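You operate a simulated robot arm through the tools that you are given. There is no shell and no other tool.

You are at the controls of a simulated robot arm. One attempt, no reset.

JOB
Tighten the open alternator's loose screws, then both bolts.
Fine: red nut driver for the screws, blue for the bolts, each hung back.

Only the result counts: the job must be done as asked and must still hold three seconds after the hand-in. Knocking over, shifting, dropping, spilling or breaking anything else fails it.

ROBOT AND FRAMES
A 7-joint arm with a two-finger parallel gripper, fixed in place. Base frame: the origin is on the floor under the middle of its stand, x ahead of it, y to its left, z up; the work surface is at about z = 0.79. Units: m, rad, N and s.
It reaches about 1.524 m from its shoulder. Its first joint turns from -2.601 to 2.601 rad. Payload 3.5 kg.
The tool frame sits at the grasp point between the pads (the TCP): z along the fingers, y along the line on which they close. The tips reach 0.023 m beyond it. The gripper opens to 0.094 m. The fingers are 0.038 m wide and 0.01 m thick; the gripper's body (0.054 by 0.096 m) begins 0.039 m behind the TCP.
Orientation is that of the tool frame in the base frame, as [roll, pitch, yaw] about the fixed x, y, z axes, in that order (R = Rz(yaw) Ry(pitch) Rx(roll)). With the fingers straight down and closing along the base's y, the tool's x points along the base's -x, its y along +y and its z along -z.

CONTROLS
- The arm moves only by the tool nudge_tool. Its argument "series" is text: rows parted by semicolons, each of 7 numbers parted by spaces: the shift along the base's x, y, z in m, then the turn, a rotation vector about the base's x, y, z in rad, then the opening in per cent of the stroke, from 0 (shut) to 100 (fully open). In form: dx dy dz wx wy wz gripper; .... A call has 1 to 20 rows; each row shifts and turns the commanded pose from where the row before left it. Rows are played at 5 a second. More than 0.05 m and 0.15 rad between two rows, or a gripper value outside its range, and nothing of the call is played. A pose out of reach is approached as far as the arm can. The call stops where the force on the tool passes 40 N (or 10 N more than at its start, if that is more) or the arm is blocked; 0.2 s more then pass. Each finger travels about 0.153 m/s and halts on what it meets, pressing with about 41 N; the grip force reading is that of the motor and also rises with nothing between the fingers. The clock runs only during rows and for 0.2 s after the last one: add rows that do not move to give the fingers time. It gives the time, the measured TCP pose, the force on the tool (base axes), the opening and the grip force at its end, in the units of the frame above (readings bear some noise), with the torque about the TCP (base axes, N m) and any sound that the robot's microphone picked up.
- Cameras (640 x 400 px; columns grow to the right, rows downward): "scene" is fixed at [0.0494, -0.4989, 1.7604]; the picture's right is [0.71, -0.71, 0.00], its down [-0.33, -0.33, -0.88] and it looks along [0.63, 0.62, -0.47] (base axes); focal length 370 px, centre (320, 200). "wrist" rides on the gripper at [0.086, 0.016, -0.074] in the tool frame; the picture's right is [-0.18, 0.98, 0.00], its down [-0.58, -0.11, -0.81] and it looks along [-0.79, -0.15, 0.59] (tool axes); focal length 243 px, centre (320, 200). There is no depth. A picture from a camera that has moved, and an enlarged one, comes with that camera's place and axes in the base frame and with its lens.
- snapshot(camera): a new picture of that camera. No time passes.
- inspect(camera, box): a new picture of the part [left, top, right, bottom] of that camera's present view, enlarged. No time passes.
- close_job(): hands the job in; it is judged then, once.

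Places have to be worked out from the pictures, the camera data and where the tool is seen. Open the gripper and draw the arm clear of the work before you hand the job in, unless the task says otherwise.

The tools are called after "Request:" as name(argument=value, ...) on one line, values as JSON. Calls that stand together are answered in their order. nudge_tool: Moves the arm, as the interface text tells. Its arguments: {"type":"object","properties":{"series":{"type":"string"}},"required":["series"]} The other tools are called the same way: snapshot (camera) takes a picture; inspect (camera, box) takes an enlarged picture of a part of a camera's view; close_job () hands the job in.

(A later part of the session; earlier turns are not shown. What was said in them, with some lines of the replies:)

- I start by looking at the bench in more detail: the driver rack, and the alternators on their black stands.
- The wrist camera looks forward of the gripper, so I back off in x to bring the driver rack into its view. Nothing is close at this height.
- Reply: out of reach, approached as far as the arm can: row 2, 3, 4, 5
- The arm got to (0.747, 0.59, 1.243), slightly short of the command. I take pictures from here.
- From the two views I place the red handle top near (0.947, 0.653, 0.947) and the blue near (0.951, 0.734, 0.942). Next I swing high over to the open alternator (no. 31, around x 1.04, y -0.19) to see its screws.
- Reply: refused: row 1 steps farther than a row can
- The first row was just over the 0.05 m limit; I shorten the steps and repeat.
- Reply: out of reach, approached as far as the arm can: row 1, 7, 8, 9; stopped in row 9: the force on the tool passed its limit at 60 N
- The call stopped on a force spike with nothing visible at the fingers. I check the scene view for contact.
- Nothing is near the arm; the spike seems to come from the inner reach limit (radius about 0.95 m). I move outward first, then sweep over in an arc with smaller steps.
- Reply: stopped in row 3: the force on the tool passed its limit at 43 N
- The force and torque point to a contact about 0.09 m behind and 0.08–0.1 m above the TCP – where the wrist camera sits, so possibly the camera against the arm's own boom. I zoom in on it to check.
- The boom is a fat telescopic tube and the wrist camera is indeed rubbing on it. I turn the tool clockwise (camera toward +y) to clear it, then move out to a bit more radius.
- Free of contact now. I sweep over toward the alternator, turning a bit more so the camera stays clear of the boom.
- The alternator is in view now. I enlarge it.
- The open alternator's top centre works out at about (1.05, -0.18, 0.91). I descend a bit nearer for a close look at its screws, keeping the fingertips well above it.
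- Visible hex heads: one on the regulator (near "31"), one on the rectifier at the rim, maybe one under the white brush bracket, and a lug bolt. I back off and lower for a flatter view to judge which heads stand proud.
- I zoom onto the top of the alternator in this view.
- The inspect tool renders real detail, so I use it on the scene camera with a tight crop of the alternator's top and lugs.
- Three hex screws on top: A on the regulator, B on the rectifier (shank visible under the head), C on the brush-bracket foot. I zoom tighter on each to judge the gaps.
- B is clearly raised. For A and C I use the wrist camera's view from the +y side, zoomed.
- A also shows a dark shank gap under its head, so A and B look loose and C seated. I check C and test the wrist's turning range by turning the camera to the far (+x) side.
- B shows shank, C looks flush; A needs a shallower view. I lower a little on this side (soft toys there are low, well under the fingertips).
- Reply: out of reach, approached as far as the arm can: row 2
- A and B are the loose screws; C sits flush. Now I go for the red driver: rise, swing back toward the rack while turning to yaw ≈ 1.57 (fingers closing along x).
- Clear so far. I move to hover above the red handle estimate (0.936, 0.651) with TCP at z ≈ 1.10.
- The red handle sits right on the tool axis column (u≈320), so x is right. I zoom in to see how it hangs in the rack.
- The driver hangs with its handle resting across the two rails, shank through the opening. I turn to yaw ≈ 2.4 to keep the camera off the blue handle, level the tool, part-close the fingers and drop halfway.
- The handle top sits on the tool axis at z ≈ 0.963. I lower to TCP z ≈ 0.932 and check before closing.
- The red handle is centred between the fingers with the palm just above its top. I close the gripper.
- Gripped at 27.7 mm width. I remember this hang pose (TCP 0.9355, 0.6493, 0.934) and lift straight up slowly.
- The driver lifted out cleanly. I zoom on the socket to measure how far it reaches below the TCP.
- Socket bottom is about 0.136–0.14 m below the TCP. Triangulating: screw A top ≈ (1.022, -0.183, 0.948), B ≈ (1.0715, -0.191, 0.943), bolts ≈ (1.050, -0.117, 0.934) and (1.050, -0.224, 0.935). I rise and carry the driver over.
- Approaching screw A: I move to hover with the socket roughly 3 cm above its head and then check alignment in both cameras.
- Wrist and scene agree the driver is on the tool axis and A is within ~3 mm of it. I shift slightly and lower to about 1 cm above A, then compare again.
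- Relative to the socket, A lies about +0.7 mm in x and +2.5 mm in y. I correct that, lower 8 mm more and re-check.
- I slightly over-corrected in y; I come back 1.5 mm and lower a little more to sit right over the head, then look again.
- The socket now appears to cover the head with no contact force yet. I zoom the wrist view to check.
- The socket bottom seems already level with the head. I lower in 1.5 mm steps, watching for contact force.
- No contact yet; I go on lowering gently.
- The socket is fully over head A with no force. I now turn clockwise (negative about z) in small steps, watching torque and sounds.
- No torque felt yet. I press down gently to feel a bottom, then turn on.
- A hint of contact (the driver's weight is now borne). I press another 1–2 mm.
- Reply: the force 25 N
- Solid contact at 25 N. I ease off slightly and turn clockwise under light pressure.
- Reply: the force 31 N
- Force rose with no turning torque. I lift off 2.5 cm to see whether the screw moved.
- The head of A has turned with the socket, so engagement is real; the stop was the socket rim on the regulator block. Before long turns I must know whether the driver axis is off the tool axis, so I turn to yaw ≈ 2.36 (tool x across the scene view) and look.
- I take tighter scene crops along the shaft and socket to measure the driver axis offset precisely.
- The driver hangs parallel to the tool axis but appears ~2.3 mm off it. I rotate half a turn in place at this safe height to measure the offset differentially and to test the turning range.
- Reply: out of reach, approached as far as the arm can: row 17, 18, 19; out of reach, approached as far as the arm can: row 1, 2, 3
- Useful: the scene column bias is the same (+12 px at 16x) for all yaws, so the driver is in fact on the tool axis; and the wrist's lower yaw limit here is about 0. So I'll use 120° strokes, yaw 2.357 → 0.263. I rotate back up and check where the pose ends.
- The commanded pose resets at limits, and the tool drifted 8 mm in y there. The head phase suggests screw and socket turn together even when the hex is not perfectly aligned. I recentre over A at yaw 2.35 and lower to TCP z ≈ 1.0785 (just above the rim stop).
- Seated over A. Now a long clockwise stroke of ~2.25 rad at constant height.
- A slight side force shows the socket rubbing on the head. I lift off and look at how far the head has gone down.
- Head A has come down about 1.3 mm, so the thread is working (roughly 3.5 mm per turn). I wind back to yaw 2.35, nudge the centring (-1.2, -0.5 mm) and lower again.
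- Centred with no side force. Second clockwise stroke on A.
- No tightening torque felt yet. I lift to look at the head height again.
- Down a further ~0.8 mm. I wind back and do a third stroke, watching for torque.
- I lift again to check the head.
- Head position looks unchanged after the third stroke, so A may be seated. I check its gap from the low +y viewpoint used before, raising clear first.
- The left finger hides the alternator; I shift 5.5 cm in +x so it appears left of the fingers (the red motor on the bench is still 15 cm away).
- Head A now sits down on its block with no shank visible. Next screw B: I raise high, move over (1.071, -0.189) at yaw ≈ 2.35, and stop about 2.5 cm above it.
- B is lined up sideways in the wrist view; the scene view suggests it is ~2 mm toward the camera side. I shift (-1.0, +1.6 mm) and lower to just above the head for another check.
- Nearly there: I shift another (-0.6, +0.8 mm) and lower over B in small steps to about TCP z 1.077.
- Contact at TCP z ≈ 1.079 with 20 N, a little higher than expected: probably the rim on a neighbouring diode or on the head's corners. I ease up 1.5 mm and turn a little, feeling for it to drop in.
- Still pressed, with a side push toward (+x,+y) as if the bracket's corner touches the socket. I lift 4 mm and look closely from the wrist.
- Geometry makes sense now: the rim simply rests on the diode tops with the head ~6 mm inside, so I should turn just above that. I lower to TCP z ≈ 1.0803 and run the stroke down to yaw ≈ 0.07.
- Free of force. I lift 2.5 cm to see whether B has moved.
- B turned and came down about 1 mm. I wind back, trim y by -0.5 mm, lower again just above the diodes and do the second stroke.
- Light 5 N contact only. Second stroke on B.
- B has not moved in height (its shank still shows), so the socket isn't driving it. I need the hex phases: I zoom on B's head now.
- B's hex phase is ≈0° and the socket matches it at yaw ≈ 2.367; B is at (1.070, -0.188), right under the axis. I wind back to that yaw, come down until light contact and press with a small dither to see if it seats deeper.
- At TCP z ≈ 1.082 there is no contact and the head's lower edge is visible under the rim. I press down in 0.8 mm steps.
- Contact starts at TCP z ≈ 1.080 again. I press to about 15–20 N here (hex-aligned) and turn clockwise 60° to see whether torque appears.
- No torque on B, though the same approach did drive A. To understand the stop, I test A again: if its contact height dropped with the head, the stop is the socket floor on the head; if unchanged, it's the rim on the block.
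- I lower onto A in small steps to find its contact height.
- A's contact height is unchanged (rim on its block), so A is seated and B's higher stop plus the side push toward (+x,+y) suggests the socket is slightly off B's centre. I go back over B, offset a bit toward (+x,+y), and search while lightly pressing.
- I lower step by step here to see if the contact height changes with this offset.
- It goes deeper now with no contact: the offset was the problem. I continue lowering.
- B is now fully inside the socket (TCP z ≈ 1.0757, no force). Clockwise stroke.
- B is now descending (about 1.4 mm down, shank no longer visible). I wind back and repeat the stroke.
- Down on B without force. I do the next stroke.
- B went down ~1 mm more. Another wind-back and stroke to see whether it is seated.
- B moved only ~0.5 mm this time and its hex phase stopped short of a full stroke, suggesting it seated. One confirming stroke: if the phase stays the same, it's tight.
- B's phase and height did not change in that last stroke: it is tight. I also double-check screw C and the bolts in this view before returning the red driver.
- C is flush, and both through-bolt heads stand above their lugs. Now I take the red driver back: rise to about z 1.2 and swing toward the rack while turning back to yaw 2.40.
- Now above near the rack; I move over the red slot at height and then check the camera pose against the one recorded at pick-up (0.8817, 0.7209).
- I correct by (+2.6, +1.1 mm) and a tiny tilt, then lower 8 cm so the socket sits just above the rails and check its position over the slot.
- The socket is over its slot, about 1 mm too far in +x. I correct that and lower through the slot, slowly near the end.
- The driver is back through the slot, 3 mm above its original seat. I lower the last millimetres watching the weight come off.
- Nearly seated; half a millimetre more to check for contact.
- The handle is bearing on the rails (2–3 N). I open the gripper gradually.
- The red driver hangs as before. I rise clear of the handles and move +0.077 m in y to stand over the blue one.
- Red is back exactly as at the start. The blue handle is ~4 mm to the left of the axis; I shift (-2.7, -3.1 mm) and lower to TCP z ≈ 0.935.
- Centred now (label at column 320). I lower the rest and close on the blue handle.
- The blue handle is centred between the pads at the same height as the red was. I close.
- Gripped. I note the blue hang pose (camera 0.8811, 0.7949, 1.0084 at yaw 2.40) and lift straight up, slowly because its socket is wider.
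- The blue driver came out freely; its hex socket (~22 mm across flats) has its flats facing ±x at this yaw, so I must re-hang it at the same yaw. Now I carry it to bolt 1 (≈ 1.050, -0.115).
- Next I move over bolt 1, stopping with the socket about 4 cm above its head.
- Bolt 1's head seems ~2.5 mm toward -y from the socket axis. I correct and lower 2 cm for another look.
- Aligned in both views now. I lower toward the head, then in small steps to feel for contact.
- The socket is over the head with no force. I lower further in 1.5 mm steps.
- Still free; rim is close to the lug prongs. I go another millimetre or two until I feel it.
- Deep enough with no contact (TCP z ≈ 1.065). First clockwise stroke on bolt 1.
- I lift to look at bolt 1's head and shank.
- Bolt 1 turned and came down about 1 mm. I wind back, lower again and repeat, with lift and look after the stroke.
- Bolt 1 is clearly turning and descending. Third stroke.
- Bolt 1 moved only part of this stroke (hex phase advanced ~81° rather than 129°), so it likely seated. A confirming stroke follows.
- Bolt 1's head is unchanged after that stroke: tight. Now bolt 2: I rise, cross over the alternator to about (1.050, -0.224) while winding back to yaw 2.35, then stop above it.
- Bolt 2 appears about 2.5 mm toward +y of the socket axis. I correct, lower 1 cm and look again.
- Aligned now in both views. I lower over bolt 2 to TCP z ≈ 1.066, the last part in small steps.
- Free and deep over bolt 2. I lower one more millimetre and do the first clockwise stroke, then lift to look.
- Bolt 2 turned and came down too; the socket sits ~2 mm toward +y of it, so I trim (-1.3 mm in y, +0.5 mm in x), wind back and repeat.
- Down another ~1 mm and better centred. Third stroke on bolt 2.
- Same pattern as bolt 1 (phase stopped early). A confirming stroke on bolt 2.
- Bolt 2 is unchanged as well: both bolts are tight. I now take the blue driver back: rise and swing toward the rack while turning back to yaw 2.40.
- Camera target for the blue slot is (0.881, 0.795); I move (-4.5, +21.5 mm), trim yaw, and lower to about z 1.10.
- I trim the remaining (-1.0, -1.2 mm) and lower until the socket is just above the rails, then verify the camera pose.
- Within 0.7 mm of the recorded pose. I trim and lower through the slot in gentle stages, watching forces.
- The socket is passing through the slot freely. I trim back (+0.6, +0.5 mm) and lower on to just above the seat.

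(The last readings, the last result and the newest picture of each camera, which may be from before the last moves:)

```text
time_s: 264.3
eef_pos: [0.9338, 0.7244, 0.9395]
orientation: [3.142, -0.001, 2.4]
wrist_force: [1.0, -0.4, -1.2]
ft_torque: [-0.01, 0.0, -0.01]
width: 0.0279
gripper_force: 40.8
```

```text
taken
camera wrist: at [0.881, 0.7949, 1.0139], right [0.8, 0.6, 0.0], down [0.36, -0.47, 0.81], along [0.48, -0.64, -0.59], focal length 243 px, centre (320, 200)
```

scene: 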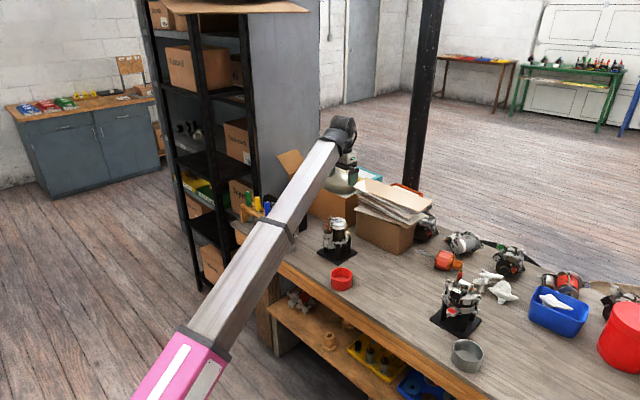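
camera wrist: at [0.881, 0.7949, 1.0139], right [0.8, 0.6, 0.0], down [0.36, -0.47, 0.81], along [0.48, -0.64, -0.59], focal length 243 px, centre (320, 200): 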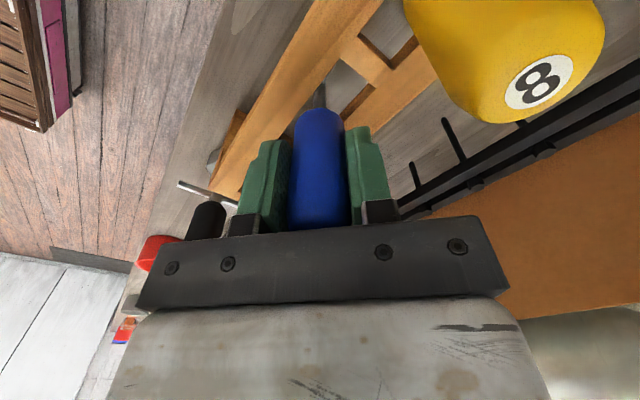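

Exactly on the recorded column, 5.5 mm above the seat. I lower the rest gently.

Request:
nudge_tool(series="0 0 -0.002 0 0 0 0; 0 0 -0.0015 0 0 0 0; 0 0 -0.0012 0 0 0 0; 0 0 0 0 0 0 0")

Request:
nudge_tool(series="0 0 -0.0008 0 0 0 0; 0 0 0 0 0 0 0")

```text
time_s: 265.3
eef_pos: [0.9348, 0.7229, 0.9345]
orientation: [-3.141, -0.002, 2.4]
wrist_force: [-0.1, -0.4, -0.5]
ft_torque: [0.0, 0.0, -0.02]
width: 0.0275
gripper_force: 41.6
```

```text
time_s: 265.9
eef_pos: [0.9355, 0.7231, 0.9341]
orientation: [3.141, -0.001, 2.401]
wrist_force: [0.1, 1.3, 2.4]
ft_torque: [0.02, 0.03, -0.01]
width: 0.0275
gripper_force: 41.0
```

The blue handle now rests on the rails (weight taken, ~3 N). I open gradually.

Request:
nudge_tool(series="0 0 0 0 0 0 35; 0 0 0 0 0 0 45; 0 0 0 0 0 0 60; 0 0 0 0 0 0 75; 0 0 0 0 0 0 75")

Request:
snapshot(camera="wrist")

```text
time_s: 267.1
eef_pos: [0.9349, 0.7237, 0.9336]
orientation: [-3.141, -0.002, 2.402]
wrist_force: [-0.2, 0.1, -0.3]
ft_torque: [0.01, 0.02, 0.0]
width: 0.0703
gripper_force: 0.1
```

```text
taken
camera wrist: at [0.881, 0.7944, 1.0083], right [0.8, 0.6, 0.0], down [0.36, -0.47, 0.81], along [0.48, -0.64, -0.59], focal length 243 px, centre (320, 200)
```

wrist: 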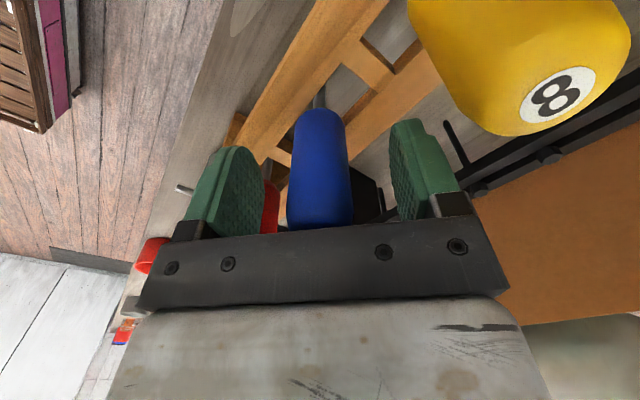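

The blue driver is free and hanging. I withdraw straight up and check the whole scene before deciding on anything else.

Request:
nudge_tool(series="0 0 0.02 0 0 0 75; 0 0 0.03 0 0 0 75; 0 0 0.035 0 0 0 75; 0 0 0.04 0 0 0 75; 0 0 0.04 0 0 0 75; 0.02 -0.02 0.02 0 0 0 75; 0 0 0 0 0 0 75")

Request:
snapshot(camera="scene")

Request:
inspect(camera="scene", box=[240, 185, 300, 250])

Request:
inspect(camera="scene", box=[444, 275, 482, 300])

```text
time_s: 268.7
eef_pos: [0.9543, 0.7033, 1.1187]
orientation: [3.141, -0.003, 2.401]
wrist_force: [-0.3, 0.2, 0.0]
ft_torque: [0.0, -0.03, 0.02]
width: 0.0702
gripper_force: 0.0
```

```text
taken
```

scene: 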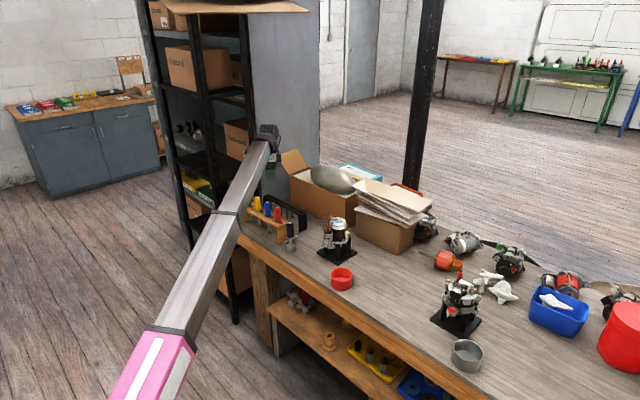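

```text
6.15 times, centred on (270, 218) of scene
camera zoom: at [0.0494, -0.4989, 1.7604], right [0.71, -0.71, 0.0], down [-0.33, -0.33, -0.88], along [0.63, 0.62, -0.47], focal length 2274 px, centre (628, 92)
```

zoom: 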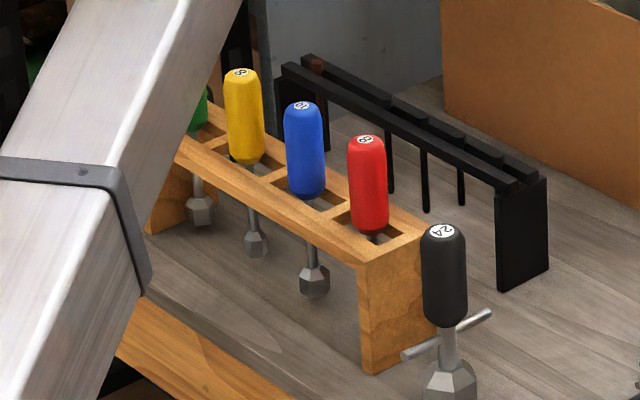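

```text
16.00 times, centred on (463, 288) of scene
camera zoom: at [0.0494, -0.4989, 1.7604], right [0.71, -0.71, 0.0], down [-0.33, -0.33, -0.88], along [0.63, 0.62, -0.47], focal length 5914 px, centre (-1968, -1200)
```

zoom: 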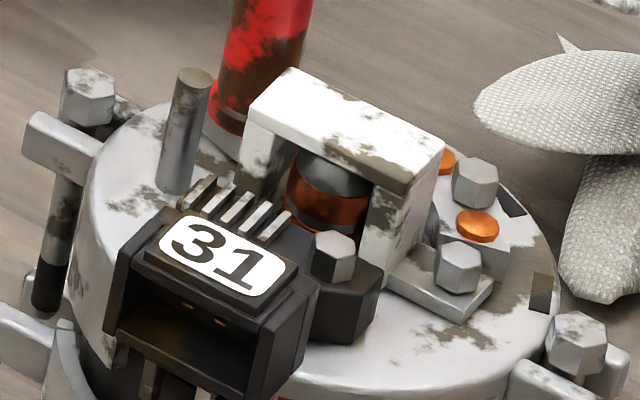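

Everything stands where it should. With the gripper empty I want one more low-angle look at the alternator's screws and bolts before handing in, so I swing over at a safe height.

Request:
nudge_tool(series="0 0 0.04 0 0 0 100; 0.01 -0.01 0.04 0 0 0 100; 0.02 -0.04 0 0 0 -0.03 100; 0.02 -0.04 0 0 0 -0.03 100; 0.02 -0.04 0 0 0 -0.03 100; 0.02 -0.04 0 0 0 -0.03 100; 0.01 -0.045 0 0 0 -0.03 100; 0 -0.045 0 0 0 -0.03 100; 0 -0.045 0 0 0 -0.03 100; 0 -0.045 0 0 0 -0.03 100; 0 -0.045 0 0 0 -0.03 100; 0 -0.045 0 0 0 -0.03 100; 0 -0.045 0 0 0 -0.03 100; 0 -0.045 0 0 0 -0.03 100; 0 -0.045 0 0 0 -0.03 100; 0 -0.045 0 0 0 -0.03 100; 0 -0.045 0 0 0 -0.03 100; 0 -0.03 0 0 0 -0.03 100; 0 0 0 0 0 0 100")

Request:
nudge_tool(series="0 0 -0.04 0 0 0 100; 0 0 -0.04 0 0 0 100; -0.015 -0.01 -0.04 0 0 0 100; 0 0 -0.04 0 0 0 100; 0 0 -0.02 0 0 0 100; 0 0 0 0 0 0 100")

Request:
snapshot(camera="wrist")

```text
time_s: 272.7
eef_pos: [1.0544, 0.0071, 1.1992]
orientation: [-3.141, -0.002, 1.92]
wrist_force: [0.4, -0.1, 0.3]
ft_torque: [0.04, 0.01, -0.02]
width: 0.0941
gripper_force: 0.1
```

```text
time_s: 274.1
eef_pos: [1.0399, -0.001, 1.0195]
orientation: [3.141, 0.0, 1.92]
wrist_force: [0.2, 0.0, -0.4]
ft_torque: [-0.01, 0.0, 0.0]
width: 0.094
gripper_force: 0.0
```

```text
taken
camera wrist: at [1.0249, 0.0864, 1.0929], right [0.99, 0.16, 0.0], down [0.1, -0.58, 0.81], along [0.13, -0.79, -0.59], focal length 243 px, centre (320, 200)
```

wrist: 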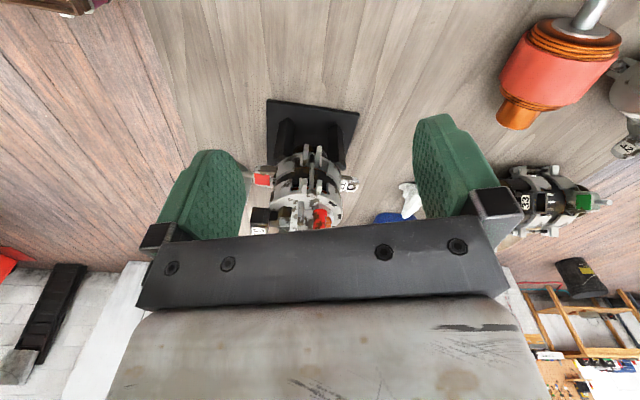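

Request:
inspect(camera="wrist", box=[265, 195, 305, 232])

Request:
inspect(camera="wrist", box=[295, 155, 335, 205])

```text
10.81 times, centred on (285, 214) of wrist
camera zoom: at [1.0249, 0.0864, 1.0929], right [0.99, 0.16, 0.0], down [0.1, -0.58, 0.81], along [0.13, -0.79, -0.59], focal length 2623 px, centre (698, 54)
```

zoom: 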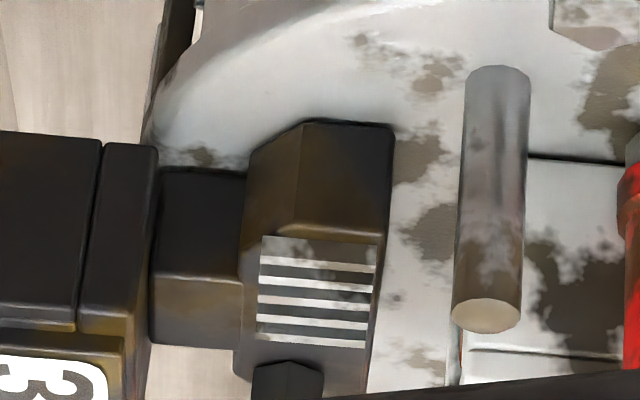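

```text
8.00 times, centred on (315, 180) of wrist
camera zoom: at [1.0249, 0.0864, 1.0929], right [0.99, 0.16, 0.0], down [0.1, -0.58, 0.81], along [0.13, -0.79, -0.59], focal length 1941 px, centre (360, 360)
```

zoom: 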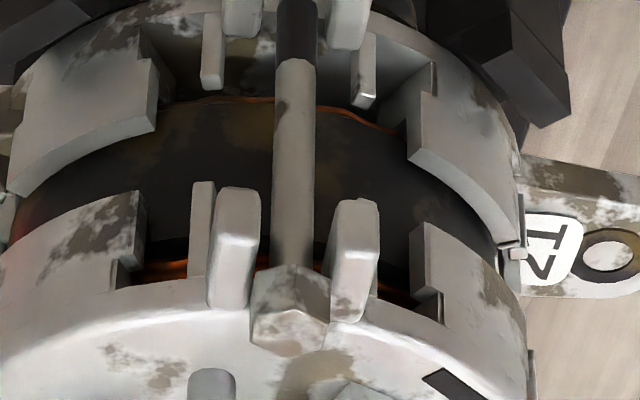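

Screw A sits flush on its block and bolt 1's head is seated in its lug; nothing has shifted. I open fully, rise and draw the arm clear of the work.

Request:
nudge_tool(series="0 0.01 0.04 0 0 0 100; 0 0.02 0.04 0 0 0 100; 0 0.03 0.035 0 0 0.02 100; 0 0.035 0.035 0 0 0.03 100; 0 0.035 0.035 0 0 0.03 100; 0 0.04 0.03 0 0 0.03 100; 0 0.045 0.015 0 0 0.03 100; 0 0.045 0 0 0 0.03 100; 0 0.045 0 0 0 0.03 100; 0 0 0 0 0 0 100")

Request:
snapshot(camera="scene")

Request:
inspect(camera="scene", box=[225, 180, 325, 250])

Request:
inspect(camera="scene", box=[420, 260, 500, 340])

```text
time_s: 276.3
eef_pos: [1.0403, 0.3033, 1.2494]
orientation: [3.141, -0.002, 2.119]
wrist_force: [0.7, -0.5, 0.1]
ft_torque: [0.02, 0.03, 0.01]
width: 0.0939
gripper_force: 0.0
```

```text
taken
```

scene: 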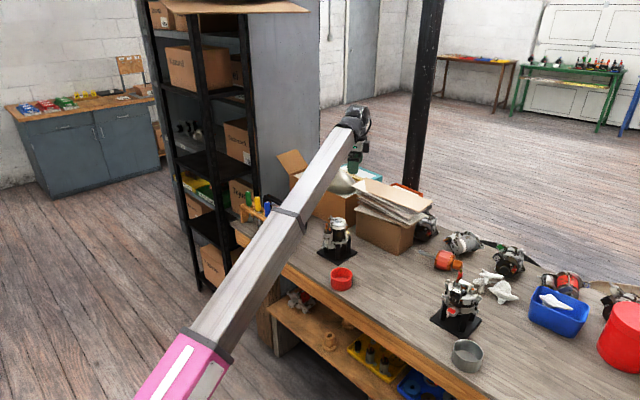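

```text
5.71 times, centred on (275, 215) of scene
camera zoom: at [0.0494, -0.4989, 1.7604], right [0.71, -0.71, 0.0], down [-0.33, -0.33, -0.88], along [0.63, 0.62, -0.47], focal length 2112 px, centre (577, 114)
```

zoom: 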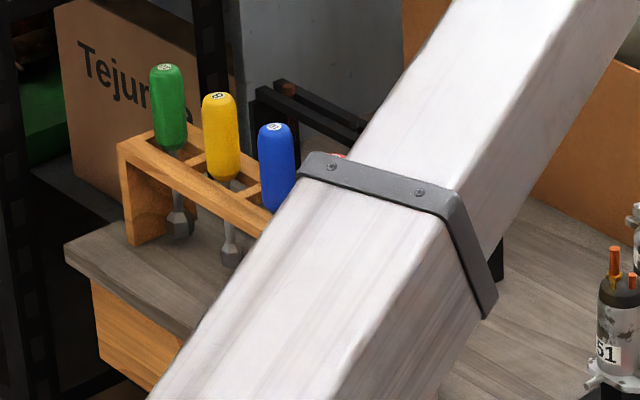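

```text
5.00 times, centred on (460, 300) of scene
camera zoom: at [0.0494, -0.4989, 1.7604], right [0.71, -0.71, 0.0], down [-0.33, -0.33, -0.88], along [0.63, 0.62, -0.47], focal length 1848 px, centre (-380, -300)
```

zoom: 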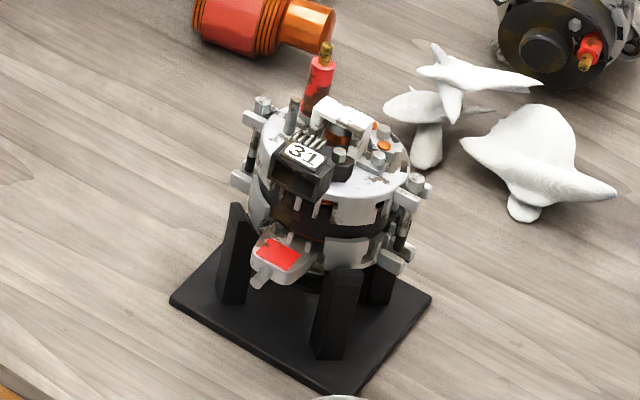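

The alternator stand, toys, cups and rack are all where they began. Both loose screws and both bolts are down, the red and blue drivers hang in their slots, and the arm is clear with the gripper open. I hand in.

Request:
close_job()

```text
The job is handed in.
```

I tightened both loose screws and then both bolts on the open alternator (no. 31), and hung both nut drivers back in their slots. I've handed the job in, but I don't have the verdict yet.

- **Screws (red driver):** Two of the three top screws were loose: the one on the regulator and the one on the rectifier. I turned each until another full stroke no longer moved its head. The third, on the brush-bracket foot, already sat flush, so I left it alone.
- **Bolts (blue driver):** I turned both lug bolts down the same way, and one more stroke moved neither of them.
- **How I judged tight:** I went by the heads no longer turning or going down in the pictures. I never felt a rise in torque or heard a click, so that is the one part I could not confirm directly.
- **Contacts along the way:** Early on, the wrist camera bumped the arm's own boom, and the red socket pressed on the regulator block at up to about 31 N. Before I handed in, the alternator, its stand, the rack and the other items on the bench looked unmoved in the pictures.

The gripper is open and the arm is clear of the work.
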